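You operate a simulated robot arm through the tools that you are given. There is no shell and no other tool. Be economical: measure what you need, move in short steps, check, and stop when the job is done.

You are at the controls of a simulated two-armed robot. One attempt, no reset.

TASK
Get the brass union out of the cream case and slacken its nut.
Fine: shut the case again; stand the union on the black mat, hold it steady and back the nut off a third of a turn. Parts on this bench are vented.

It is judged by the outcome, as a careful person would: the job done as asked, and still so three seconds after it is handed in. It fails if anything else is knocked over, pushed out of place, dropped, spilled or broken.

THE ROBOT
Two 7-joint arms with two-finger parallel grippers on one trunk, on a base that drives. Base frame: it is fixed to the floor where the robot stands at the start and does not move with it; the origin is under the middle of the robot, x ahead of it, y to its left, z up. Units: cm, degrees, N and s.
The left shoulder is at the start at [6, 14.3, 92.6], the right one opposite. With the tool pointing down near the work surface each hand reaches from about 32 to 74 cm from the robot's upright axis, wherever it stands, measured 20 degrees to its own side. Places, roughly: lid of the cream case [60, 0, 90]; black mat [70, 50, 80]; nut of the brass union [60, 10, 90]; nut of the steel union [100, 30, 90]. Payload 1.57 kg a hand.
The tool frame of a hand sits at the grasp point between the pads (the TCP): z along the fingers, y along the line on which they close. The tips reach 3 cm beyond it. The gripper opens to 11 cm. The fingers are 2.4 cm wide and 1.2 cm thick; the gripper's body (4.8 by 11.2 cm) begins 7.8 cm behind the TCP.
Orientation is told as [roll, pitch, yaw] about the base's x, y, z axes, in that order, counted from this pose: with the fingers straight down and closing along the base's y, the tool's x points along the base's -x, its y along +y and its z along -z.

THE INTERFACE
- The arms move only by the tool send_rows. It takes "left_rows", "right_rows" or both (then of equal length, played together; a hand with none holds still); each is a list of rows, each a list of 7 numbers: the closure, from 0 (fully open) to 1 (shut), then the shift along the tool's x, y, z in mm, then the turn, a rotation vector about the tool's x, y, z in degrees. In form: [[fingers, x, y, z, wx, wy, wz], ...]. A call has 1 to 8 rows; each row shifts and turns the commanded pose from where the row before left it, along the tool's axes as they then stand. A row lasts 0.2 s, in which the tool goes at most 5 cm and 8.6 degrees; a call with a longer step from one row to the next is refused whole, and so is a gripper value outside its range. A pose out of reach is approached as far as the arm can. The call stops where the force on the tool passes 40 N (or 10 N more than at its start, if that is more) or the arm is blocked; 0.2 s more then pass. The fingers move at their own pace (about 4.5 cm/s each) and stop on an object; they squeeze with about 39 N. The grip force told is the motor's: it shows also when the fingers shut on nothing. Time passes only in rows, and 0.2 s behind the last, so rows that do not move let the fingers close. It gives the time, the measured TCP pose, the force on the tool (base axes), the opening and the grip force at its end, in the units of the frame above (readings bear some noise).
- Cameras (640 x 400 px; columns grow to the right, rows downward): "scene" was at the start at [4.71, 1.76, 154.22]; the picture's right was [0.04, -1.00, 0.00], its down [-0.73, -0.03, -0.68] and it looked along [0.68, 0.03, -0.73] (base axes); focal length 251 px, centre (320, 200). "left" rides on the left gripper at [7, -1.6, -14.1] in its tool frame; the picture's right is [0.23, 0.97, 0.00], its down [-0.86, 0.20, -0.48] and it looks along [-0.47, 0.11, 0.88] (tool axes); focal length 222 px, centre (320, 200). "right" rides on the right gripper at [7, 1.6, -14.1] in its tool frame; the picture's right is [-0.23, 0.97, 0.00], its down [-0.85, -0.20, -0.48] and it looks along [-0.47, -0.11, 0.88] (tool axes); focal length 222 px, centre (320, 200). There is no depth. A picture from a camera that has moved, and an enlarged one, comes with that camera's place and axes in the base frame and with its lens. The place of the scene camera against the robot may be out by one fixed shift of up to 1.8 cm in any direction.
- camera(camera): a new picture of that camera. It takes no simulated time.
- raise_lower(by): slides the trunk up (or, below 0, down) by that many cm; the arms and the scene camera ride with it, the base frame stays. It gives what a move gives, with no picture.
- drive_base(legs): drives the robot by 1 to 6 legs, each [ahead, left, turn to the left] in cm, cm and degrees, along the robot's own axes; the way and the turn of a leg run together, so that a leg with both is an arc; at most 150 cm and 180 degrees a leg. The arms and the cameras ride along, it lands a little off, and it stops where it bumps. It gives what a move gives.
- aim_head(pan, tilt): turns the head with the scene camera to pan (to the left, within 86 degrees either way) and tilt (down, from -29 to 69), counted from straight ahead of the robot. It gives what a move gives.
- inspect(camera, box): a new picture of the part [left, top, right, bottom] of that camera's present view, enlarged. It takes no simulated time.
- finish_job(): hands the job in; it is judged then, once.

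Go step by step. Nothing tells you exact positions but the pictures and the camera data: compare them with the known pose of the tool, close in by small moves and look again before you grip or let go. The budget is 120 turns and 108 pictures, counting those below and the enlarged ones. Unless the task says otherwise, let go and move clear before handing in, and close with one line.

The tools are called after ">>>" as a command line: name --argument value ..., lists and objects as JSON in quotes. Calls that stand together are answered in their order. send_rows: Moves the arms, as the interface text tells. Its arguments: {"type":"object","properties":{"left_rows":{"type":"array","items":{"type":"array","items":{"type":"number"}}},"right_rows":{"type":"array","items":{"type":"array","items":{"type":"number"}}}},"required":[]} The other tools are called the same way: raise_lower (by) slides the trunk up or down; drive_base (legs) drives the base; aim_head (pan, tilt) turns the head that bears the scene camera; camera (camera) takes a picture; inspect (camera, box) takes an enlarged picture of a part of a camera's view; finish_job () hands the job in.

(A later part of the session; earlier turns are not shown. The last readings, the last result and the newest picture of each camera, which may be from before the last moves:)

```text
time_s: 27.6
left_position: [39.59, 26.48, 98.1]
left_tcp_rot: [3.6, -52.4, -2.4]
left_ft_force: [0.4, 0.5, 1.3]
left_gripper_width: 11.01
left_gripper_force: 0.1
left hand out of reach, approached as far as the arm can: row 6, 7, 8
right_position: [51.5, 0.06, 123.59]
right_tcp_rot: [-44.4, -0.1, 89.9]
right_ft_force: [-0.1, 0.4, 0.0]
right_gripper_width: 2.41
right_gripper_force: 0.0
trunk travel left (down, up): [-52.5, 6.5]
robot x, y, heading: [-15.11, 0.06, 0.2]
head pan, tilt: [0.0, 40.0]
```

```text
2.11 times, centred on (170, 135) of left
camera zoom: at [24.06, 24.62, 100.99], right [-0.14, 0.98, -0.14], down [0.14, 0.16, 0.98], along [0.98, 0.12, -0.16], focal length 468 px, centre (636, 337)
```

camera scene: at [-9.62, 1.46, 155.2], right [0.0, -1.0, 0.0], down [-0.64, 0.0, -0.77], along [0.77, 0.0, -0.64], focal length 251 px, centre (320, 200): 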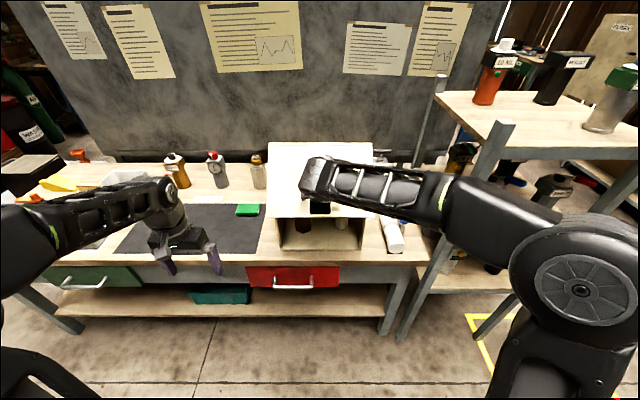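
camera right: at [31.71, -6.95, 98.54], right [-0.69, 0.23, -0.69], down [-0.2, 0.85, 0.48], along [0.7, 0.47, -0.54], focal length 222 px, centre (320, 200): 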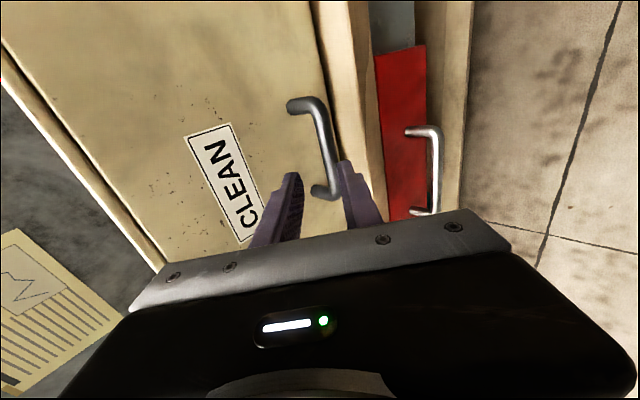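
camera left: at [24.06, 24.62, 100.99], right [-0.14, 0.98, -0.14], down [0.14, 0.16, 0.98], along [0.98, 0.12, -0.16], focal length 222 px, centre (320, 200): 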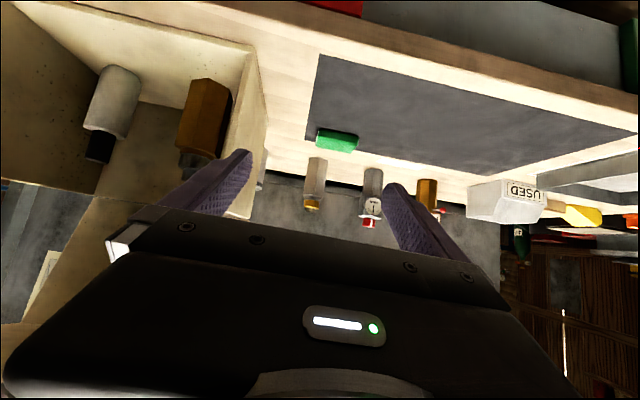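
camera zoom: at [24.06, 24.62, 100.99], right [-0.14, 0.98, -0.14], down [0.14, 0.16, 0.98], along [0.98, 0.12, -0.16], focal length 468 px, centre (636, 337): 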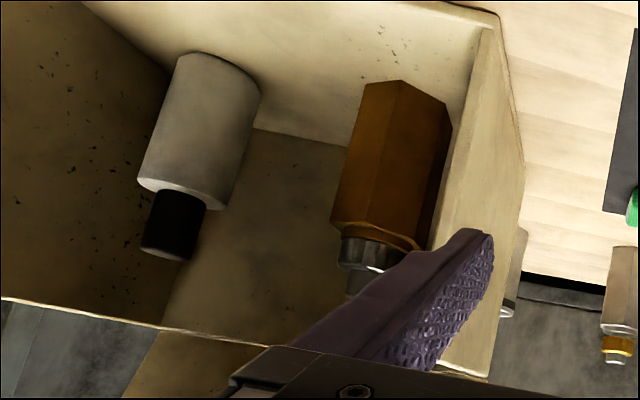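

The union's hex centre is at about [63.1, 7.8] with flats facing ±y, roughly 6.6 cm across. I'll bring the left hand in front of it, 17 cm back along the finger line.

>>> send_rows --left_rows '[[0.12, 3.7, -36.4, 21.6, 0, 0, 0], [0.12, 3.7, -36.4, 21.6, 0, 0, 0], [0.12, 3.7, -36.4, 21.6, 0, 0, 0], [0.12, 3.7, -36.4, 21.6, 0, 0, 0], [0.12, 3.7, -36.4, 21.6, 0, 0, 0]]'

>>> camera --camera "left"

>>> camera --camera "scene"

```text
time_s: 28.8
left_position: [46.97, 8.5, 89.36]
left_tcp_rot: [3.6, -52.4, -2.4]
left_ft_force: [-0.2, 0.1, -1.2]
left_gripper_width: 9.67
left_gripper_force: 0.1
right_position: [51.47, -0.12, 123.45]
right_tcp_rot: [-44.3, -0.1, 89.9]
right_ft_force: [-0.1, -0.8, -0.5]
right_gripper_width: 2.42
right_gripper_force: 0.1
trunk travel left (down, up): [-52.5, 6.5]
robot x, y, heading: [-14.84, -0.41, -0.1]
head pan, tilt: [0.0, 40.0]
```

```text
70 pictures are left
camera left: at [31.41, 6.56, 92.34], right [-0.15, 0.98, -0.14], down [0.14, 0.16, 0.98], along [0.98, 0.12, -0.16], focal length 222 px, centre (320, 200)
```

left: 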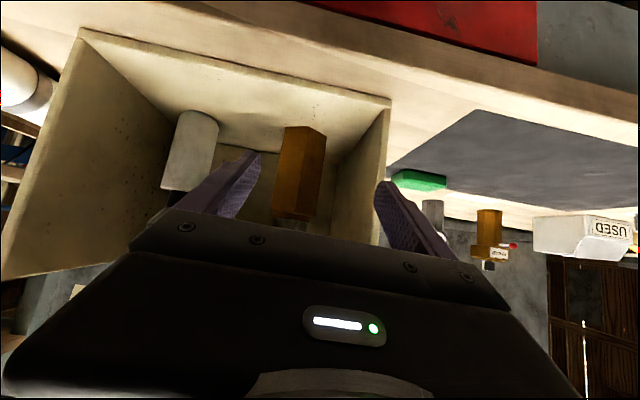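

```text
69 pictures are left
camera scene: at [-9.7, 1.35, 155.21], right [0.0, -1.0, 0.0], down [-0.64, 0.0, -0.77], along [0.77, 0.0, -0.64], focal length 251 px, centre (320, 200)
```

scene: 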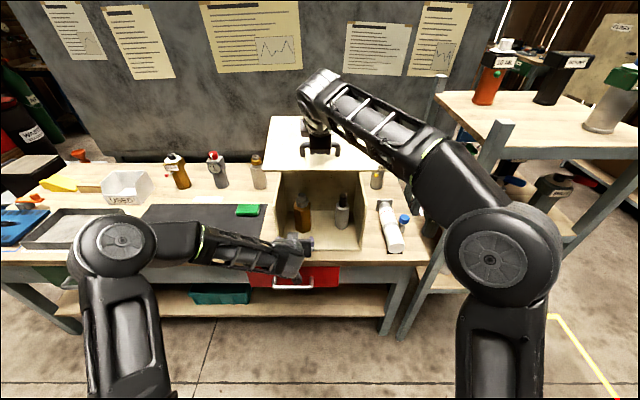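

The commanded pose reset to the measured one, so the hand is at [47.0, 8.5, 89.4] with a slight roll and yaw. I'll straighten it and look again from here.

>>> send_rows --left_rows '[[0.12, 0, 0, 0, 1.7, 0, -1.5], [0.12, 0, 0, 0, 0, -7.6, 0], [0.12, 0, 0, 0, 0, 0, 0]]'

>>> inspect --camera "left" --box '[180, 80, 420, 240]'

```text
time_s: 29.6
left_position: [47.12, 8.66, 89.33]
left_tcp_rot: [0.0, -60.0, -0.1]
left_ft_force: [-0.6, -1.1, 0.2]
left_gripper_width: 9.68
left_gripper_force: 0.1
right_position: [51.47, -0.05, 123.69]
right_tcp_rot: [-44.5, -0.1, 89.8]
right_ft_force: [0.4, 0.5, -0.5]
right_gripper_width: 2.41
right_gripper_force: 0.1
trunk travel left (down, up): [-52.5, 6.5]
robot x, y, heading: [-14.58, 0.0, 0.1]
head pan, tilt: [0.0, 40.0]
```

```text
2.50 times, centred on (300, 160) of left
camera zoom: at [31.25, 6.91, 90.32], right [-0.11, 0.97, -0.2], down [0.01, 0.2, 0.98], along [0.99, 0.11, -0.04], focal length 555 px, centre (370, 300)
```

zoom: 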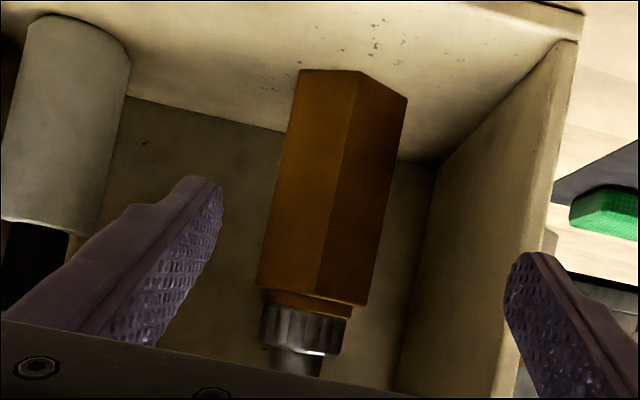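

Refined: union centre ≈ [63, 7.2], body from z 78 to 89, nut around z 91. I'll centre the open fingers on it and go in part-way, then check.

>>> send_rows --left_rows '[[0.12, -17, -7, 0, 0, 0, 0], [0.12, -17, -7, 0, 0, 0, 0], [0.12, 0, 0, 30, 0, 0, 0], [0.12, 0, 0, 30, 0, 0, 0], [0.12, 0, 0, 30, 0, 0, 0]]'

>>> camera --camera "left"

>>> inspect --camera "scene" --box '[250, 150, 400, 270]'

```text
time_s: 30.8
left_position: [56.91, 7.41, 87.81]
left_tcp_rot: [-0.2, -59.9, 0.0]
left_ft_force: [0.9, -0.1, 0.0]
left_gripper_width: 9.69
left_gripper_force: 0.1
right_position: [51.41, -0.01, 123.59]
right_tcp_rot: [-44.4, -0.1, 89.9]
right_ft_force: [-0.2, 0.2, 0.1]
right_gripper_width: 2.45
right_gripper_force: 0.1
trunk travel left (down, up): [-52.5, 6.5]
robot x, y, heading: [-15.29, -0.27, 0.1]
head pan, tilt: [0.0, 40.0]
```

```text
67 pictures are left
camera left: at [41.06, 5.59, 88.83], right [-0.11, 0.97, -0.2], down [0.01, 0.2, 0.98], along [0.99, 0.11, -0.04], focal length 222 px, centre (320, 200)
```

left: 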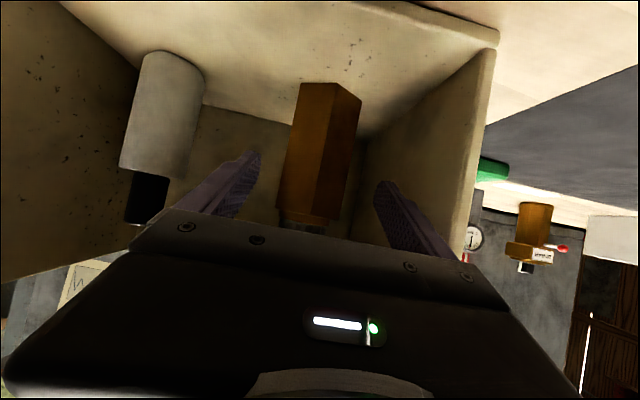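

```text
3.33 times, centred on (325, 210) of scene
camera zoom: at [-9.72, 1.41, 155.21], right [0.0, -1.0, 0.0], down [-0.64, 0.0, -0.77], along [0.77, 0.0, -0.64], focal length 837 px, centre (303, 167)
```

zoom: 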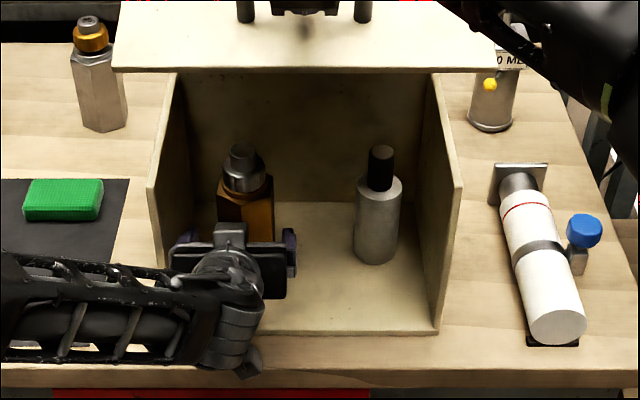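

The hand is lined up (centre ≈ [63.4, 7.1]). I'll go the last 7.4 cm and close.

>>> send_rows --left_rows '[[0.12, 0, -3, 25, 0, 0, 0], [0.12, 0, 0, 25, 0, 0, 0], [0.12, 0, 0, 24, 0, 0, 0], [0.12, 0, 0, 0, 0, 0, 0]]'

>>> send_rows --left_rows '[[0.5, 0, 0, 0, 0, 0, 0], [1, 0, 0, 0, 0, 0, 0], [1, 0, 0, 0, 0, 0, 0], [1, 0, 0, 0, 0, 0, 0], [1, 0, 0, 0, 0, 0, 0]]'

>>> inspect --camera "scene" --box '[250, 150, 400, 270]'

```text
time_s: 31.8
left_position: [63.06, 6.96, 84.24]
left_tcp_rot: [-0.1, -60.0, 0.1]
left_ft_force: [0.7, 0.6, -0.4]
left_gripper_width: 9.7
left_gripper_force: 0.0
right_position: [51.4, -0.03, 123.57]
right_tcp_rot: [-44.4, -0.1, 89.9]
right_ft_force: [0.6, -0.4, -0.5]
right_gripper_width: 2.42
right_gripper_force: 0.1
trunk travel left (down, up): [-52.5, 6.5]
robot x, y, heading: [-15.32, -0.19, 0.2]
head pan, tilt: [0.0, 40.0]
```

```text
time_s: 33.0
left_position: [63.13, 6.88, 84.25]
left_tcp_rot: [-0.2, -60.0, 0.1]
left_ft_force: [-0.4, 0.9, 1.1]
left_gripper_width: 6.4
left_gripper_force: 38.8
right_position: [51.39, -0.11, 123.6]
right_tcp_rot: [-44.4, -0.1, 90.0]
right_ft_force: [0.3, 0.3, 0.8]
right_gripper_width: 2.43
right_gripper_force: 0.1
trunk travel left (down, up): [-52.5, 6.5]
robot x, y, heading: [-15.66, 0.12, 0.1]
head pan, tilt: [0.0, 40.0]
```

```text
3.33 times, centred on (325, 210) of scene
camera zoom: at [-9.8, 1.41, 155.21], right [0.0, -1.0, 0.0], down [-0.64, 0.0, -0.77], along [0.77, 0.0, -0.64], focal length 837 px, centre (303, 167)
```

zoom: 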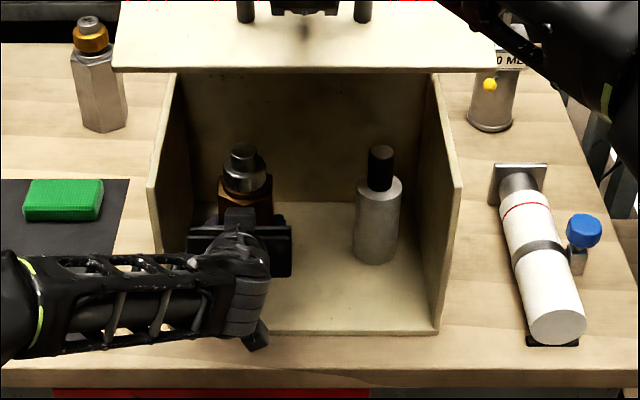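

Gripped at 6.4 cm. I'll lift it 2 cm straight up and check the load.

>>> send_rows --left_rows '[[1, -4, 0, -2.5, 0, 0, 0], [1, -4, 0, -2.5, 0, 0, 0], [1, -4, 0, -2.5, 0, 0, 0], [1, -5, 0, -2.5, 0, 0, 0]]'

>>> camera --camera "left"

```text
time_s: 34.0
left_position: [63.19, 6.89, 85.96]
left_tcp_rot: [-0.1, -59.9, 0.1]
left_ft_force: [0.0, -0.2, -6.8]
left_gripper_width: 6.41
left_gripper_force: 39.0
right_position: [51.49, 0.04, 123.6]
right_tcp_rot: [-44.3, -0.1, 89.9]
right_ft_force: [-0.3, -0.2, 0.1]
right_gripper_width: 2.41
right_gripper_force: 0.0
trunk travel left (down, up): [-52.5, 6.5]
robot x, y, heading: [-14.98, 0.18, -0.2]
head pan, tilt: [0.0, 40.0]
```

```text
64 pictures are left
camera left: at [47.25, 5.19, 86.99], right [-0.11, 0.97, -0.2], down [0.02, 0.2, 0.98], along [0.99, 0.11, -0.04], focal length 222 px, centre (320, 200)
```

left: 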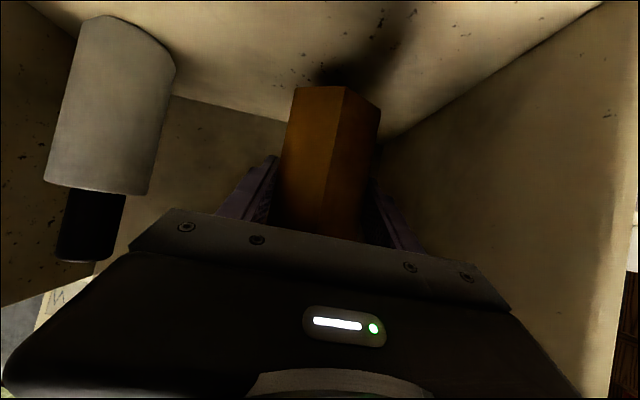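

It lifted cleanly (about 0.7 kg, upright). Now draw it straight out of the front.

>>> send_rows --left_rows '[[1, 12.8, 0, -25.6, 0, 0, 0], [1, 12.8, 0, -25.6, 0, 0, 0], [1, 12.8, 0, -25.6, 0, 0, 0], [1, 12.8, 0, -25.6, 0, 0, 0], [1, 12.8, 0, -25.6, 0, 0, 0], [1, 12.8, 0, -25.6, 0, 0, 0]]'

>>> camera --camera "scene"

```text
time_s: 35.4
left_position: [46.28, 6.96, 87.06]
left_tcp_rot: [-0.3, -59.9, 0.1]
left_ft_force: [0.6, 1.1, -6.5]
left_gripper_width: 6.38
left_gripper_force: 38.5
right_position: [51.51, -0.01, 123.39]
right_tcp_rot: [-44.3, -0.1, 89.9]
right_ft_force: [-0.4, -0.5, 0.1]
right_gripper_width: 2.39
right_gripper_force: 0.0
trunk travel left (down, up): [-52.5, 6.5]
robot x, y, heading: [-15.15, -0.03, 0.2]
head pan, tilt: [0.0, 40.0]
```

```text
63 pictures are left
camera scene: at [-9.76, 1.41, 155.21], right [0.0, -1.0, 0.0], down [-0.64, 0.0, -0.77], along [0.77, 0.0, -0.64], focal length 251 px, centre (320, 200)
```

scene: 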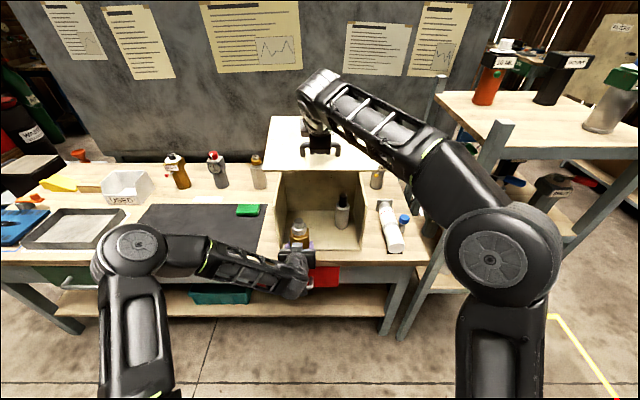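

The union is out. I'll lift a little and carry it left across the front to y≈38.

>>> send_rows --left_rows '[[1, -14, 20, -8, 0, 0, 0], [1, -14, 40, -8, 0, 0, 0], [1, -14, 42, -8, 0, 0, 0], [1, 0, 42, 0, 0, 0, 0], [1, 0, 42, 0, 0, 0, 0], [1, 0, 42, 0, 0, 0, 0], [1, 0, 42, 0, 0, 0, 0], [1, 0, 40, 0, 0, 0, 0]]'

>>> camera --camera "left"

>>> camera --camera "scene"

```text
time_s: 37.2
left_position: [45.95, 38.08, 91.96]
left_tcp_rot: [-0.1, -60.0, -0.1]
left_ft_force: [0.4, 0.9, -6.1]
left_gripper_width: 6.35
left_gripper_force: 39.0
right_position: [51.55, 0.07, 123.63]
right_tcp_rot: [-44.3, -0.1, 89.9]
right_ft_force: [-0.6, 0.2, -0.1]
right_gripper_width: 2.42
right_gripper_force: 0.0
trunk travel left (down, up): [-52.5, 6.5]
robot x, y, heading: [-15.16, -0.29, 0.1]
head pan, tilt: [0.0, 40.0]
```

```text
62 pictures are left
camera left: at [30.12, 36.39, 93.0], right [-0.11, 0.97, -0.2], down [0.01, 0.2, 0.98], along [0.99, 0.11, -0.04], focal length 222 px, centre (320, 200)
```

left: 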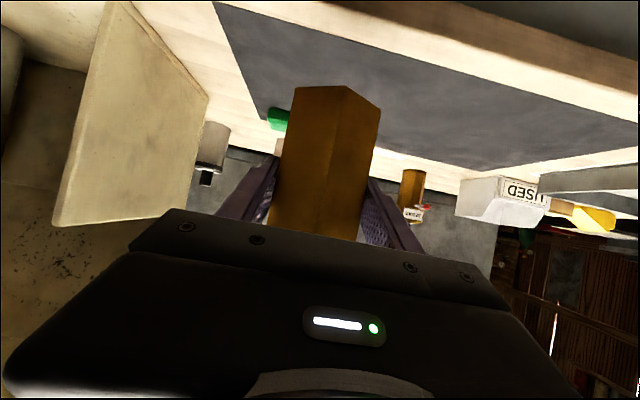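

```text
61 pictures are left
camera scene: at [-9.75, 1.56, 155.21], right [0.0, -1.0, 0.0], down [-0.64, 0.0, -0.77], along [0.77, 0.0, -0.64], focal length 251 px, centre (320, 200)
```

scene: 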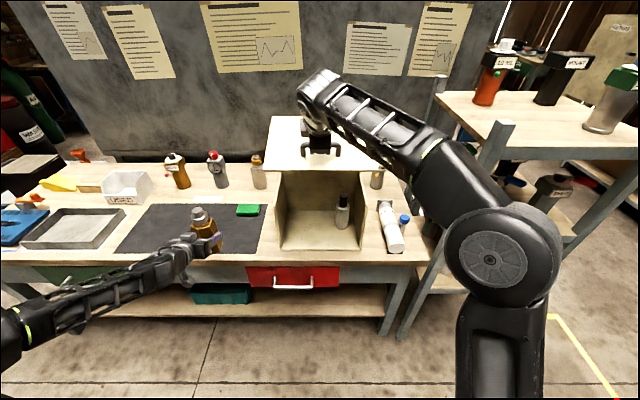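

The union is now in front of the mat. I'll move it forward over the mat to x≈60, then zoom in on the mat and the union.

>>> send_rows --left_rows '[[1, -17.5, 0, 30.3, 0, 0, 0], [1, -17.5, 0, 30.3, 0, 0, 0], [1, -17.5, 0, 30.3, 0, 0, 0], [1, -17.5, 0, 30.3, 0, 0, 0]]'

>>> inspect --camera "scene" --box '[110, 140, 290, 260]'

>>> inspect --camera "left" --box '[200, 40, 460, 260]'

```text
time_s: 38.2
left_position: [60.03, 37.81, 91.83]
left_tcp_rot: [-0.1, -59.8, -0.1]
left_ft_force: [-0.1, 0.5, -7.4]
left_gripper_width: 6.37
left_gripper_force: 38.0
right_position: [51.57, -0.02, 123.48]
right_tcp_rot: [-44.3, -0.1, 89.9]
right_ft_force: [-0.2, 0.4, 0.2]
right_gripper_width: 2.4
right_gripper_force: 0.0
trunk travel left (down, up): [-52.5, 6.5]
robot x, y, heading: [-14.94, -0.1, 0.1]
head pan, tilt: [0.0, 40.0]
```

```text
3.33 times, centred on (200, 200) of scene
camera zoom: at [-9.64, 1.41, 155.2], right [0.0, -1.0, 0.0], down [-0.64, 0.0, -0.77], along [0.77, 0.0, -0.64], focal length 837 px, centre (720, 200)
```

zoom: 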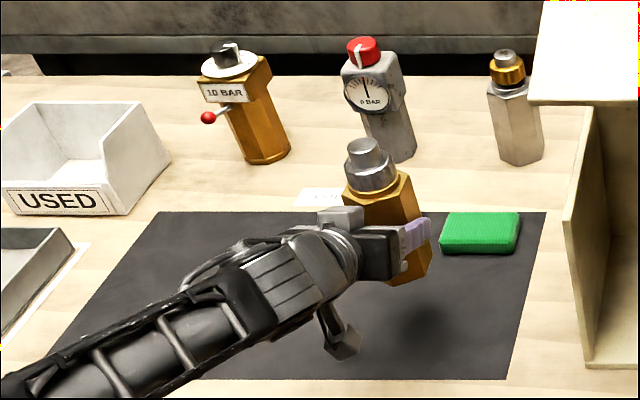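

```text
1.82 times, centred on (330, 150) of left
camera zoom: at [44.19, 36.08, 92.81], right [-0.11, 0.97, -0.2], down [0.02, 0.2, 0.98], along [0.99, 0.11, -0.04], focal length 404 px, centre (302, 291)
```

zoom: 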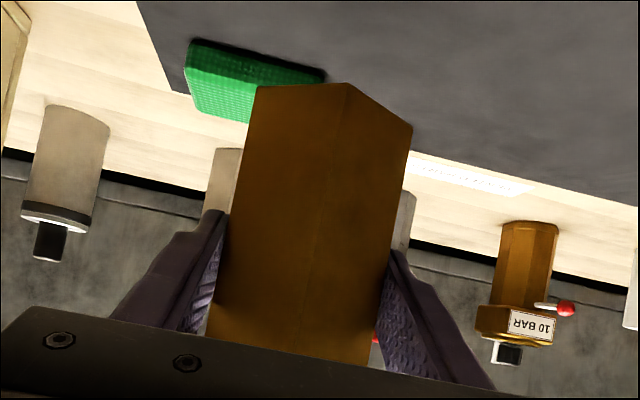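

It is over clear mat, and the sponge is well behind it. I'll lower it 7 cm, and also zoom in on the white note behind the mat.

>>> send_rows --left_rows '[[1, 15.1, 0, 8.75, 0, 0, 0], [1, 15.1, 0, 8.75, 0, 0, 0], [1, 15.1, 0, 8.75, 0, 0, 0], [1, 15.1, 0, 8.75, 0, 0, 0]]'

>>> inspect --camera "left" --box '[220, 40, 420, 200]'

>>> inspect --camera "scene" --box '[188, 186, 218, 206]'

```text
time_s: 39.2
left_position: [60.05, 37.82, 84.84]
left_tcp_rot: [-0.2, -59.9, 0.2]
left_ft_force: [0.0, -0.4, -7.6]
left_gripper_width: 6.38
left_gripper_force: 38.6
right_position: [51.52, 0.04, 123.49]
right_tcp_rot: [-44.3, 0.0, 89.9]
right_ft_force: [0.2, 0.3, 0.1]
right_gripper_width: 2.42
right_gripper_force: 0.0
trunk travel left (down, up): [-52.5, 6.5]
robot x, y, heading: [-15.07, -0.22, 0.1]
head pan, tilt: [0.0, 40.0]
```

```text
2.50 times, centred on (320, 120) of left
camera zoom: at [44.18, 36.11, 85.71], right [-0.11, 0.97, -0.2], down [0.01, 0.2, 0.98], along [0.99, 0.11, -0.04], focal length 555 px, centre (320, 400)
```

zoom: 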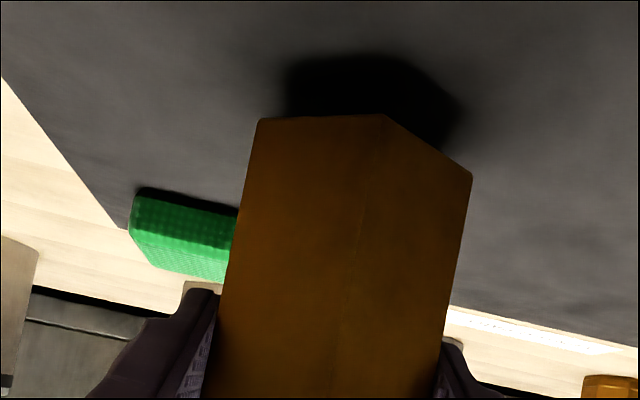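

```text
16.00 times, centred on (203, 196) of scene
camera zoom: at [-9.68, 1.48, 155.21], right [0.0, -1.0, 0.0], down [-0.64, 0.0, -0.77], along [0.77, 0.0, -0.64], focal length 4017 px, centre (2192, 264)
```

zoom: 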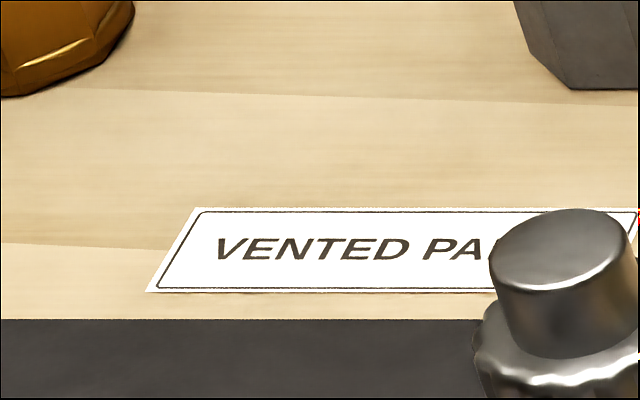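

The note reads "VENTED PA…", matching what I was told. The base is about 1 cm above the mat, so I'll go down in small steps until it touches.

>>> send_rows --left_rows '[[1, 1.73, 0, 1, 0, 0, 0], [1, 1.73, 0, 1, 0, 0, 0], [1, 1.73, 0, 1, 0, 0, 0]]'

>>> send_rows --left_rows '[[1, 0.87, 0, 0.5, 0, 0, 0], [1, 0.87, 0, 0.5, 0, 0, 0], [1, 0.87, 0, 0.5, 0, 0, 0]]'

>>> inspect --camera "left" --box '[220, 40, 420, 200]'

```text
time_s: 40.0
left_position: [60.1, 37.95, 84.07]
left_tcp_rot: [-0.1, -59.8, 0.3]
left_ft_force: [0.9, 0.1, -6.9]
left_gripper_width: 6.38
left_gripper_force: 38.6
right_position: [51.43, -0.09, 123.56]
right_tcp_rot: [-44.3, 0.0, 89.9]
right_ft_force: [0.9, 0.2, 0.1]
right_gripper_width: 2.42
right_gripper_force: 0.0
trunk travel left (down, up): [-52.5, 6.5]
robot x, y, heading: [-14.63, -0.08, -0.3]
head pan, tilt: [0.0, 40.0]
```

```text
time_s: 40.8
left_position: [60.15, 38.06, 83.76]
left_tcp_rot: [-0.3, -60.0, 0.1]
left_ft_force: [0.2, 0.5, -7.7]
left_gripper_width: 6.36
left_gripper_force: 38.8
right_position: [51.49, 0.03, 123.46]
right_tcp_rot: [-44.3, -0.1, 90.0]
right_ft_force: [-0.9, -0.6, 0.3]
right_gripper_width: 2.42
right_gripper_force: 0.0
trunk travel left (down, up): [-52.5, 6.5]
robot x, y, heading: [-15.37, -0.15, -0.1]
head pan, tilt: [0.0, 40.0]
```

```text
2.50 times, centred on (320, 120) of left
camera zoom: at [44.27, 36.32, 84.8], right [-0.11, 0.97, -0.2], down [0.01, 0.2, 0.98], along [0.99, 0.11, -0.04], focal length 555 px, centre (320, 400)
```

zoom: 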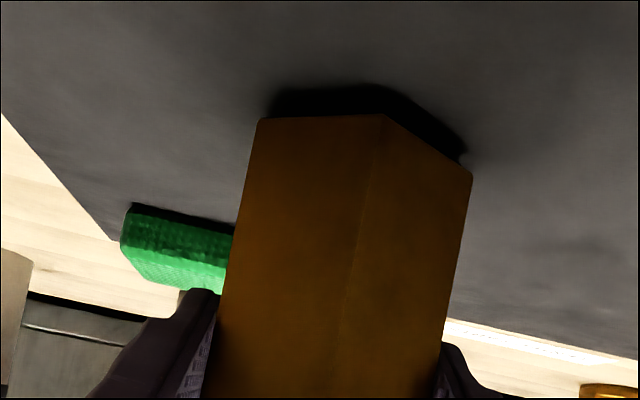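

There is still a gap to the shadow, so I'll keep going down.

>>> send_rows --left_rows '[[1, 1.3, 0, 0.75, 0, 0, 0], [1, 1.3, 0, 0.75, 0, 0, 0], [1, 1.3, 0, 0.75, 0, 0, 0], [1, 1.3, 0, 0.75, 0, 0, 0]]'

>>> send_rows --left_rows '[[1, 0.87, 0, 0.5, 0, 0, 0], [1, 0.87, 0, 0.5, 0, 0, 0], [1, 0.87, 0, 0.5, 0, 0, 0]]'

>>> inspect --camera "left" --box '[220, 40, 420, 200]'

```text
time_s: 41.8
left_position: [60.1, 37.99, 83.18]
left_tcp_rot: [-0.1, -59.9, 0.0]
left_ft_force: [-0.2, -0.3, -6.2]
left_gripper_width: 6.37
left_gripper_force: 38.2
right_position: [51.62, -0.04, 123.64]
right_tcp_rot: [-44.2, -0.1, 89.9]
right_ft_force: [-0.4, -1.9, 0.1]
right_gripper_width: 2.4
right_gripper_force: 0.1
trunk travel left (down, up): [-52.5, 6.5]
robot x, y, heading: [-14.8, 0.0, -0.2]
head pan, tilt: [0.0, 40.0]
```

```text
time_s: 42.6
left_position: [60.15, 38.01, 82.99]
left_tcp_rot: [-0.2, -60.0, 0.1]
left_ft_force: [-1.1, 0.5, -3.5]
left_gripper_width: 6.38
left_gripper_force: 39.1
right_position: [51.5, 0.03, 123.52]
right_tcp_rot: [-44.2, -0.1, 89.9]
right_ft_force: [-0.6, -0.8, -0.3]
right_gripper_width: 2.45
right_gripper_force: 0.0
trunk travel left (down, up): [-52.5, 6.5]
robot x, y, heading: [-14.93, -0.06, 0.5]
head pan, tilt: [0.0, 40.0]
```

```text
2.50 times, centred on (320, 120) of left
camera zoom: at [44.3, 36.25, 83.96], right [-0.11, 0.97, -0.2], down [0.01, 0.2, 0.98], along [0.99, 0.11, -0.04], focal length 555 px, centre (320, 400)
```

zoom: 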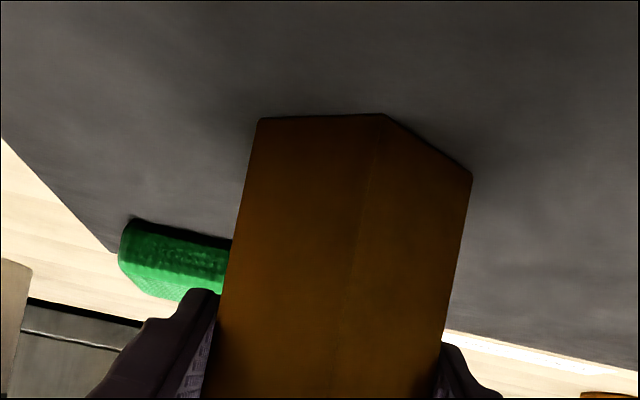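

Contact is starting (load down to 3.5 N, shadow closed). A touch more, then let go and back out along the finger line.

>>> send_rows --left_rows '[[1, 0.5, 0, 0.3, 0, 0, 0], [1, 0.4, 0, 0.2, 0, 0, 0]]'

>>> send_rows --left_rows '[[0.2, 0, 0, 0, 0, 0, 0], [0.15, 0, 0, 0, 0, 0, 0], [0.15, 0, 0, 0, 0, 0, 0], [0.15, 0, 0, 0, 0, 0, 0]]'

>>> inspect --camera "left" --box '[180, 40, 460, 240]'

```text
time_s: 43.2
left_position: [60.2, 38.03, 83.01]
left_tcp_rot: [-0.1, -60.1, 0.1]
left_ft_force: [1.7, 0.4, -1.5]
left_gripper_width: 6.37
left_gripper_force: 38.7
right_position: [51.62, -0.19, 123.6]
right_tcp_rot: [-44.4, -0.1, 89.9]
right_ft_force: [-0.1, 0.2, -0.4]
right_gripper_width: 2.42
right_gripper_force: 0.0
trunk travel left (down, up): [-52.5, 6.5]
robot x, y, heading: [-14.86, -0.33, 0.1]
head pan, tilt: [0.0, 40.0]
```

```text
time_s: 44.2
left_position: [60.1, 37.99, 82.79]
left_tcp_rot: [-0.2, -60.0, 0.2]
left_ft_force: [1.4, -0.2, 0.5]
left_gripper_width: 9.36
left_gripper_force: 0.0
right_position: [51.52, -0.07, 123.57]
right_tcp_rot: [-44.3, -0.2, 89.9]
right_ft_force: [0.5, 0.0, 0.0]
right_gripper_width: 2.41
right_gripper_force: 0.0
trunk travel left (down, up): [-52.5, 6.5]
robot x, y, heading: [-15.06, -0.2, 0.2]
head pan, tilt: [0.0, 40.0]
```

```text
2.00 times, centred on (320, 140) of left
camera zoom: at [44.2, 36.25, 83.87], right [-0.11, 0.97, -0.2], down [0.01, 0.2, 0.98], along [0.99, 0.11, -0.04], focal length 444 px, centre (320, 320)
```

zoom: 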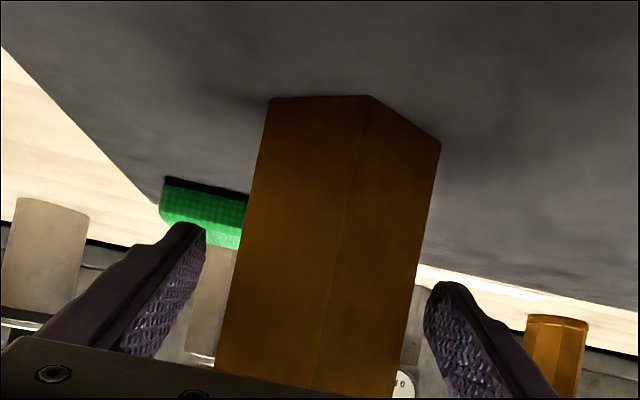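

The union stands on its own on the mat. I'll back the left hand out, then grip the handle again to close the lid.

>>> send_rows --left_rows '[[0.15, 0, 0, -27, 0, 0, 0], [0.15, 0, 0, -27, 0, 0, 0], [0.15, 0, 0, -27, 0, 0, 0], [0.15, 0, 0, -27, 0, 0, 0], [0.15, 0, 0, -27, 0, 0, 0]]'

>>> send_rows --right_rows '[[1, 0, 0, 0, 0, 0, 0], [1, 0, 0, 0, 0, 0, 0], [1, 0, 0, 0, 0, 0, 0]]'

>>> send_rows --right_rows '[[1, 0, 10.7, 1.7, 0, 0, 0], [1, 0, 10.7, 1.7, 0, 0, 0], [1, 0, 10.7, 1.7, 0, 0, 0], [1, 0, 10.7, 1.7, 0, 0, 0], [1, 0, 10.7, 1.7, 0, 0, 0], [1, 0, 10.7, 1.7, 0, 0, 0], [1, 0, 10.7, 1.7, 0, 0, 0], [1, 0, 10.7, 1.7, 0, 0, 0]]'

>>> camera --camera "scene"

```text
time_s: 45.4
left_position: [48.48, 37.91, 89.64]
left_tcp_rot: [-0.2, -60.1, 0.1]
left_ft_force: [0.1, 0.8, -0.7]
left_gripper_width: 9.35
left_gripper_force: 0.2
right_position: [51.4, -0.08, 123.65]
right_tcp_rot: [-44.4, -0.1, 89.9]
right_ft_force: [0.2, -0.7, -1.0]
right_gripper_width: 2.42
right_gripper_force: 0.1
trunk travel left (down, up): [-52.5, 6.5]
robot x, y, heading: [-14.88, 0.17, 0.1]
head pan, tilt: [0.0, 40.0]
```

```text
time_s: 46.2
left_position: [48.6, 37.91, 89.51]
left_tcp_rot: [-0.1, -60.0, 0.1]
left_ft_force: [-1.0, 0.4, 0.4]
left_gripper_width: 9.37
left_gripper_force: 0.0
right_position: [51.61, -0.11, 123.57]
right_tcp_rot: [-44.3, -0.1, 89.9]
right_ft_force: [1.2, 0.1, -1.3]
right_gripper_width: 1.58
right_gripper_force: 31.4
trunk travel left (down, up): [-52.5, 6.5]
robot x, y, heading: [-15.05, 0.31, 0.1]
head pan, tilt: [0.0, 40.0]
```

```text
time_s: 48.0
left_position: [48.74, 37.98, 89.48]
left_tcp_rot: [-0.1, -59.9, 0.0]
left_ft_force: [0.2, -0.6, -0.6]
left_gripper_width: 9.38
left_gripper_force: 0.0
right_position: [46.41, 0.08, 116.48]
right_tcp_rot: [-44.2, -0.1, 90.0]
right_ft_force: [13.5, 2.8, -6.1]
right_gripper_width: 1.61
right_gripper_force: 31.1
trunk travel left (down, up): [-52.5, 6.5]
robot x, y, heading: [-15.12, 0.14, 0.2]
head pan, tilt: [0.0, 40.0]
```

```text
53 pictures are left
camera scene: at [-9.49, 1.47, 155.19], right [0.0, -1.0, 0.0], down [-0.64, 0.0, -0.76], along [0.76, 0.0, -0.64], focal length 251 px, centre (320, 200)
```

scene: 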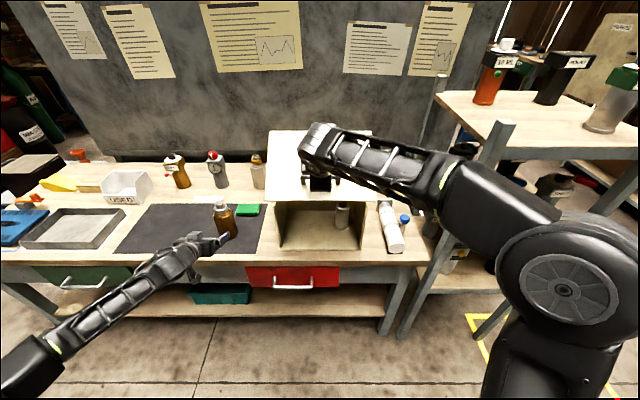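

The lid is coming down on the same arc. I'll continue the reverse.

>>> send_rows --right_rows '[[1, 0, 8.4, 4.1, 0, 0, 0], [1, 0, 8.4, 4.1, 0, 0, 0], [1, 0, 8.9, 3.6, 0, 0, 0], [1, 0, 8.9, 3.6, 0, 0, 0], [1, 0, 8.9, 3.6, 0, 0, 0], [1, 0, 8.9, 3.6, 0, 0, 0]]'

>>> send_rows --right_rows '[[1, 0, 8.2, 5.0, 0, 0, 0], [1, 0, 8.2, 5.0, 0, 0, 0], [1, 0, 8.2, 5.0, 0, 0, 0], [1, 0, 8.2, 5.0, 0, 0, 0], [1, 0, 8.2, 5.0, 0, 0, 0], [1, 0, 8.2, 5.0, 0, 0, 0]]'

>>> send_rows --right_rows '[[1, 0, 6.7, 6.7, 0, 0, 0], [1, 0, 6.7, 6.7, 0, 0, 0], [1, 0, 6.7, 6.7, 0, 0, 0], [1, 0, 6.7, 6.7, 0, 0, 0], [1, 0, 6.7, 6.7, 0, 0, 0], [1, 0, 6.7, 6.7, 0, 0, 0]]'

```text
time_s: 49.4
left_position: [48.55, 37.95, 89.63]
left_tcp_rot: [-0.2, -60.0, 0.1]
left_ft_force: [0.4, 0.7, 0.0]
left_gripper_width: 9.34
left_gripper_force: 0.2
right_position: [44.08, -0.16, 111.63]
right_tcp_rot: [-44.3, -0.2, 89.8]
right_ft_force: [0.2, 0.6, 1.8]
right_gripper_width: 1.59
right_gripper_force: 30.9
trunk travel left (down, up): [-52.5, 6.5]
robot x, y, heading: [-14.98, -0.41, 0.1]
head pan, tilt: [0.0, 40.0]
```

```text
time_s: 50.8
left_position: [48.62, 37.91, 89.68]
left_tcp_rot: [-0.2, -60.0, 0.2]
left_ft_force: [0.2, 0.2, -0.4]
left_gripper_width: 9.33
left_gripper_force: 0.1
right_position: [42.9, -0.05, 105.99]
right_tcp_rot: [-44.3, 0.0, 89.8]
right_ft_force: [-2.5, -1.7, 0.6]
right_gripper_width: 1.57
right_gripper_force: 31.4
trunk travel left (down, up): [-52.5, 6.5]
robot x, y, heading: [-15.1, -0.31, 0.1]
head pan, tilt: [0.0, 40.0]
```

```text
time_s: 52.2
left_position: [48.43, 37.85, 89.64]
left_tcp_rot: [-0.1, -60.0, 0.0]
left_ft_force: [-0.5, 0.0, 0.3]
left_gripper_width: 9.35
left_gripper_force: 0.0
right_position: [42.42, -0.07, 100.21]
right_tcp_rot: [-44.4, -0.2, 89.9]
right_ft_force: [-19.5, -3.6, 0.1]
right_gripper_width: 1.59
right_gripper_force: 31.8
trunk travel left (down, up): [-52.5, 6.5]
robot x, y, heading: [-14.99, 0.29, 0.4]
head pan, tilt: [0.0, 40.0]
```

Slight sideways load again at the same point as on the way up. I'll keep following the recorded path down.

>>> send_rows --right_rows '[[1, 0, 6.5, 6.8, 0, 0, 0], [1, 0, 6.5, 6.8, 0, 0, 0], [1, 0, 5.6, 7.8, 0, 0, 0], [1, 0, 5.6, 7.8, 0, 0, 0], [1, 0, 5.6, 7.8, 0, 0, 0], [1, 0, 5.6, 7.8, 0, 0, 0]]'

>>> send_rows --right_rows '[[1, 0, 4.3, 7.3, 0, 0, 0], [1, 0, 4.3, 7.3, 0, 0, 0], [1, 0, 4.3, 7.3, 0, 0, 0], [1, 0, 4.3, 7.3, 0, 0, 0], [1, 0, 3.5, 7.9, 0, 0, 0], [1, 0, 3.5, 7.9, 0, 0, 0], [1, 0, 3.5, 7.9, 0, 0, 0], [1, 0, 3.5, 7.9, 0, 0, 0]]'

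>>> inspect --camera "scene" --box '[190, 140, 420, 270]'

```text
time_s: 53.6
left_position: [48.45, 37.96, 89.72]
left_tcp_rot: [-0.1, -60.1, 0.0]
left_ft_force: [0.0, -0.7, 0.6]
left_gripper_width: 9.35
left_gripper_force: 0.1
right_position: [43.01, 0.06, 94.57]
right_tcp_rot: [-44.4, -0.2, 89.9]
right_ft_force: [-9.5, -3.5, -1.6]
right_gripper_width: 1.59
right_gripper_force: 31.2
trunk travel left (down, up): [-52.5, 6.5]
robot x, y, heading: [-14.96, 0.03, -0.0]
head pan, tilt: [0.0, 40.0]
```

```text
time_s: 55.4
left_position: [48.58, 37.95, 89.58]
left_tcp_rot: [-0.1, -60.0, 0.0]
left_ft_force: [0.0, 0.6, -0.3]
left_gripper_width: 9.32
left_gripper_force: 0.2
right_position: [45.27, -0.01, 87.83]
right_tcp_rot: [-44.4, 0.0, 90.0]
right_ft_force: [-3.5, -4.2, -1.3]
right_gripper_width: 1.57
right_gripper_force: 31.5
trunk travel left (down, up): [-52.5, 6.5]
robot x, y, heading: [-14.86, 0.06, 0.4]
head pan, tilt: [0.0, 40.0]
```

```text
2.78 times, centred on (305, 205) of scene
camera zoom: at [-9.83, 1.36, 155.21], right [0.0, -1.0, 0.0], down [-0.64, 0.0, -0.77], along [0.77, 0.0, -0.64], focal length 698 px, centre (362, 186)
```

zoom: 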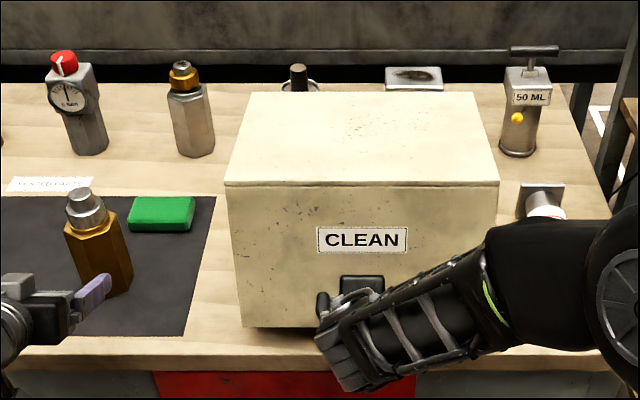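

About 8° to go. Down the last stretch, then small steps until it seats.

>>> send_rows --right_rows '[[1, 0, 2.8, 8.0, 0, 0, 0], [1, 0, 2.8, 8.0, 0, 0, 0], [1, 0, 2.8, 8.0, 0, 0, 0], [1, 0, 2.8, 7.0, 0, 0, 0]]'

>>> send_rows --right_rows '[[1, 0, 0.7, 2.8, 0, 0, 0], [1, 0, 0.7, 2.8, 0, 0, 0], [1, 0, 0.7, 2.8, 0, 0, 0], [1, 0, 0.7, 2.8, 0, 0, 0]]'

>>> inspect --camera "scene" --box '[240, 140, 420, 270]'

```text
time_s: 56.4
left_position: [48.49, 37.93, 89.69]
left_tcp_rot: [0.0, -60.0, 0.0]
left_ft_force: [-0.6, 0.4, -0.2]
left_gripper_width: 9.35
left_gripper_force: 0.1
right_position: [46.64, -0.03, 84.93]
right_tcp_rot: [-44.3, 0.0, 89.9]
right_ft_force: [-10.4, -3.2, -5.6]
right_gripper_width: 1.58
right_gripper_force: 31.1
trunk travel left (down, up): [-52.5, 6.5]
robot x, y, heading: [-15.33, 0.3, 0.0]
head pan, tilt: [0.0, 40.0]
```

```text
time_s: 57.4
left_position: [48.4, 37.91, 89.64]
left_tcp_rot: [-0.1, -59.9, 0.2]
left_ft_force: [-0.4, 0.4, 0.0]
left_gripper_width: 9.34
left_gripper_force: 0.0
right_position: [47.26, -0.01, 83.9]
right_tcp_rot: [-44.3, -0.3, 90.0]
right_ft_force: [-17.8, -2.0, -8.9]
right_gripper_width: 1.58
right_gripper_force: 31.5
trunk travel left (down, up): [-52.5, 6.5]
robot x, y, heading: [-15.17, 0.07, 0.3]
head pan, tilt: [0.0, 40.0]
```

```text
3.08 times, centred on (330, 205) of scene
camera zoom: at [-9.9, 1.4, 155.21], right [0.0, -1.0, 0.0], down [-0.64, 0.0, -0.77], along [0.77, 0.0, -0.64], focal length 772 px, centre (289, 185)
```

zoom: 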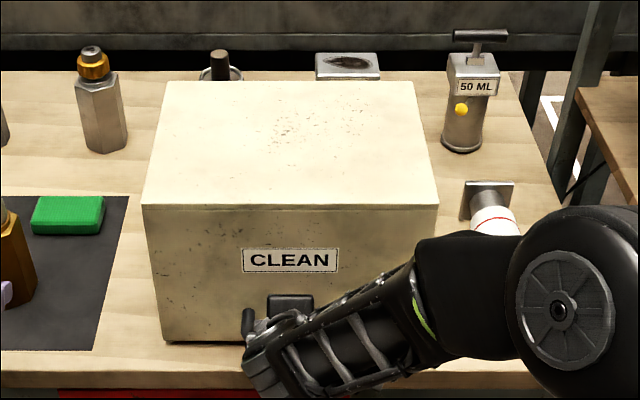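

Nearly seated, and at the pose where I first gripped it. I'll press slightly further down to make sure it is fully shut.

>>> send_rows --right_rows '[[1, 0, 1.4, 0.5, 0, 0, 0], [1, 0, 1.4, 0.5, 0, 0, 0], [1, 0, 1.4, 0.5, 0, 0, 0]]'

```text
time_s: 58.2
left_position: [48.49, 37.88, 89.58]
left_tcp_rot: [-0.2, -60.0, 0.0]
left_ft_force: [-1.2, 0.9, -0.1]
left_gripper_width: 9.35
left_gripper_force: 0.0
right_position: [47.28, -0.1, 83.76]
right_tcp_rot: [-44.6, -0.1, 89.7]
right_ft_force: [-9.3, -4.5, 2.3]
right_gripper_width: 1.58
right_gripper_force: 30.9
trunk travel left (down, up): [-52.5, 6.5]
robot x, y, heading: [-15.01, -0.08, -0.2]
head pan, tilt: [0.0, 40.0]
```

It's seated: the force turned upward and it stopped moving. I'll release and check the seams.

>>> send_rows --right_rows '[[0.74, 0, 0, 0, 0, 0, 0], [0.74, 0, 0, 0, 0, 0, 0], [0.74, 0, 0, 0, 0, 0, 0]]'

>>> inspect --camera "right" --box '[240, 80, 400, 240]'

```text
time_s: 59.0
left_position: [48.5, 37.85, 89.76]
left_tcp_rot: [-0.2, -60.0, 0.1]
left_ft_force: [0.0, 0.0, 1.3]
left_gripper_width: 9.34
left_gripper_force: 0.0
right_position: [47.08, -0.02, 83.7]
right_tcp_rot: [-44.5, -0.1, 90.0]
right_ft_force: [-0.8, -0.7, 1.0]
right_gripper_width: 2.86
right_gripper_force: 0.1
trunk travel left (down, up): [-52.5, 6.5]
robot x, y, heading: [-15.08, -0.26, 0.1]
head pan, tilt: [0.0, 40.0]
```

```text
2.50 times, centred on (320, 160) of right
camera zoom: at [36.09, -6.89, 92.66], right [-0.7, 0.23, -0.68], down [-0.19, 0.85, 0.48], along [0.69, 0.47, -0.55], focal length 555 px, centre (320, 300)
```

zoom: 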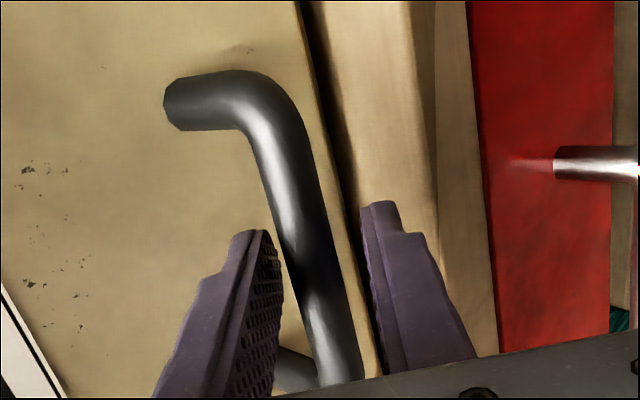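

This matches the original closed view. I'll retreat the right hand and compare the shut case.

>>> send_rows --right_rows '[[0.74, 0, 0, -20, 0, 0, 0], [0.74, 0, 0, -20, 0, 0, 0], [0.74, 0, 0, -20, 0, 0, 0], [0.74, 0, 0, -15, 0, 0, 0]]'

>>> inspect --camera "right" --box '[240, 80, 400, 240]'

```text
time_s: 60.0
left_position: [48.5, 37.87, 89.62]
left_tcp_rot: [-0.1, -60.0, 0.1]
left_ft_force: [-0.1, 0.5, 0.4]
left_gripper_width: 9.38
left_gripper_force: 0.0
right_position: [41.89, 0.03, 89.0]
right_tcp_rot: [-44.3, -0.1, 89.8]
right_ft_force: [1.1, 0.4, 0.1]
right_gripper_width: 2.82
right_gripper_force: 0.0
trunk travel left (down, up): [-52.5, 6.5]
robot x, y, heading: [-15.26, 0.12, 0.2]
head pan, tilt: [0.0, 40.0]
```

```text
2.50 times, centred on (320, 160) of right
camera zoom: at [30.73, -6.94, 98.11], right [-0.7, 0.23, -0.68], down [-0.19, 0.85, 0.48], along [0.69, 0.47, -0.55], focal length 555 px, centre (320, 300)
```

zoom: 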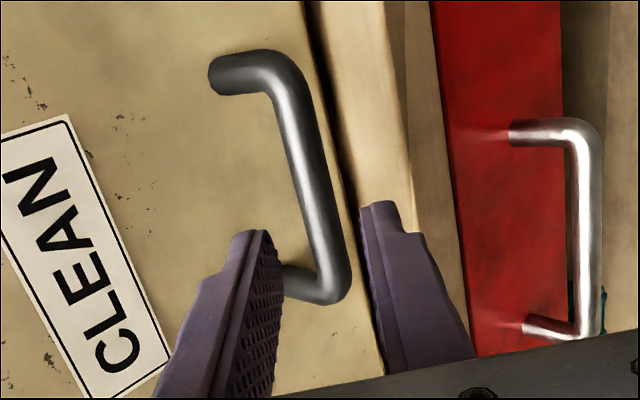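

The case is shut. Next I need both arms within reach of the union at [60.1, 38], so I'll raise both hands clear before driving the base to the left.

>>> send_rows --left_rows '[[0.15, -31, 0, -18, 0, 0, 0], [0.15, -31, 0, -18, 0, 0, 0], [0.15, -31, 0, -18, 0, 0, 0], [0.15, -31, 0, -18, 0, 0, 0], [0.15, -31, 0, -18, 0, 0, 0]]' --right_rows '[[0.4, 0, -25, -25, 0, 0, 0], [0.4, 0, -25, -25, 0, 0, 0], [0.4, 0, -25, -25, 0, 0, 0], [0.4, 0, -25, -25, 0, 0, 0], [0.4, 0, -25, -25, 0, 0, 0]]'

>>> drive_base --legs '[[0, 38, 0]]'

>>> camera --camera "scene"

```text
time_s: 61.2
left_position: [48.59, 38.16, 107.93]
left_tcp_rot: [-0.2, -60.0, 0.1]
left_ft_force: [0.4, -0.3, -0.2]
left_gripper_width: 9.37
left_gripper_force: 0.2
right_position: [41.64, -0.27, 106.31]
right_tcp_rot: [-44.2, -0.2, 89.9]
right_ft_force: [-0.1, -0.2, 1.0]
right_gripper_width: 6.61
right_gripper_force: 0.1
trunk travel left (down, up): [-52.5, 6.5]
robot x, y, heading: [-14.73, -0.06, 0.0]
head pan, tilt: [0.0, 40.0]
```

```text
time_s: 63.6
left_position: [47.88, 76.58, 107.76]
left_tcp_rot: [-0.1, -60.0, 0.7]
left_ft_force: [0.9, -0.4, 0.2]
left_gripper_width: 9.35
left_gripper_force: 0.1
right_position: [41.66, 38.05, 106.26]
right_tcp_rot: [-44.4, -0.1, 90.5]
right_ft_force: [-0.3, -0.2, 0.2]
right_gripper_width: 6.61
right_gripper_force: 0.1
trunk travel left (down, up): [-52.5, 6.5]
robot x, y, heading: [-15.22, 37.63, 0.8]
head pan, tilt: [0.0, 40.0]
```

```text
48 pictures are left
camera scene: at [-10.02, 39.23, 155.21], right [0.01, -1.0, 0.0], down [-0.64, -0.01, -0.77], along [0.77, 0.01, -0.64], focal length 251 px, centre (320, 200)
```

scene: 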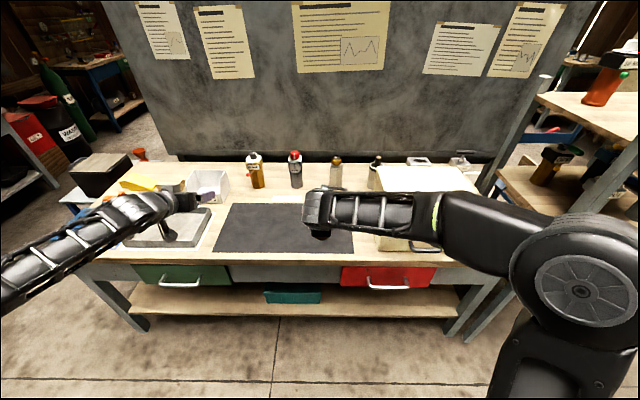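

The union is hidden behind the right hand. I'll turn that hand to point straight down, move it aside to the right and up, and then drive forward 12 cm.

>>> send_rows --right_rows '[[0.4, 25, 0, 0, -8.5, 0, 0], [0.4, 25, 0, 0, -8.5, 0, 0], [0.4, 25, 0, 0, -8.5, 0, 0], [0.4, 25, 0, 0, -8.5, 0, 0], [0.4, 25, 0, 0, -8.5, 0, 0], [0.4, 25, 0, 0, -1.9, 0, 0], [0.4, 0, 0, -25, 0, 0, 0]]'

>>> drive_base --legs '[[12, 0, -0.8]]'

>>> camera --camera "scene"

```text
time_s: 65.2
left_position: [48.03, 76.6, 107.84]
left_tcp_rot: [0.0, -60.0, 0.6]
left_ft_force: [-0.3, 0.3, -0.6]
left_gripper_width: 9.35
left_gripper_force: 0.0
right_position: [41.67, 23.18, 106.5]
right_tcp_rot: [0.2, -0.1, 90.5]
right_ft_force: [-0.1, -0.8, -1.0]
right_gripper_width: 6.6
right_gripper_force: 0.1
right hand out of reach, approached as far as the arm can: row 7
trunk travel left (down, up): [-52.5, 6.5]
robot x, y, heading: [-15.44, 37.63, 0.6]
head pan, tilt: [0.0, 40.0]
```

```text
time_s: 66.5
left_position: [60.73, 75.73, 107.69]
left_tcp_rot: [-0.1, -59.9, -0.1]
left_ft_force: [0.9, -1.1, -0.2]
left_gripper_width: 9.36
left_gripper_force: 0.0
right_position: [53.84, 22.56, 106.33]
right_tcp_rot: [0.1, -0.1, 89.6]
right_ft_force: [-0.3, 0.1, 0.2]
right_gripper_width: 6.59
right_gripper_force: 0.1
trunk travel left (down, up): [-52.5, 6.5]
robot x, y, heading: [-2.64, 37.6, -0.2]
head pan, tilt: [0.0, 40.0]
```

```text
47 pictures are left
camera scene: at [2.35, 39.1, 155.2], right [0.0, -1.0, 0.0], down [-0.64, 0.0, -0.77], along [0.77, 0.0, -0.64], focal length 251 px, centre (320, 200)
```

scene: 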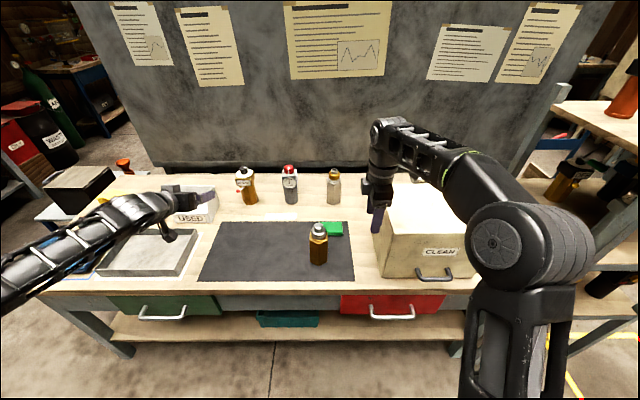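

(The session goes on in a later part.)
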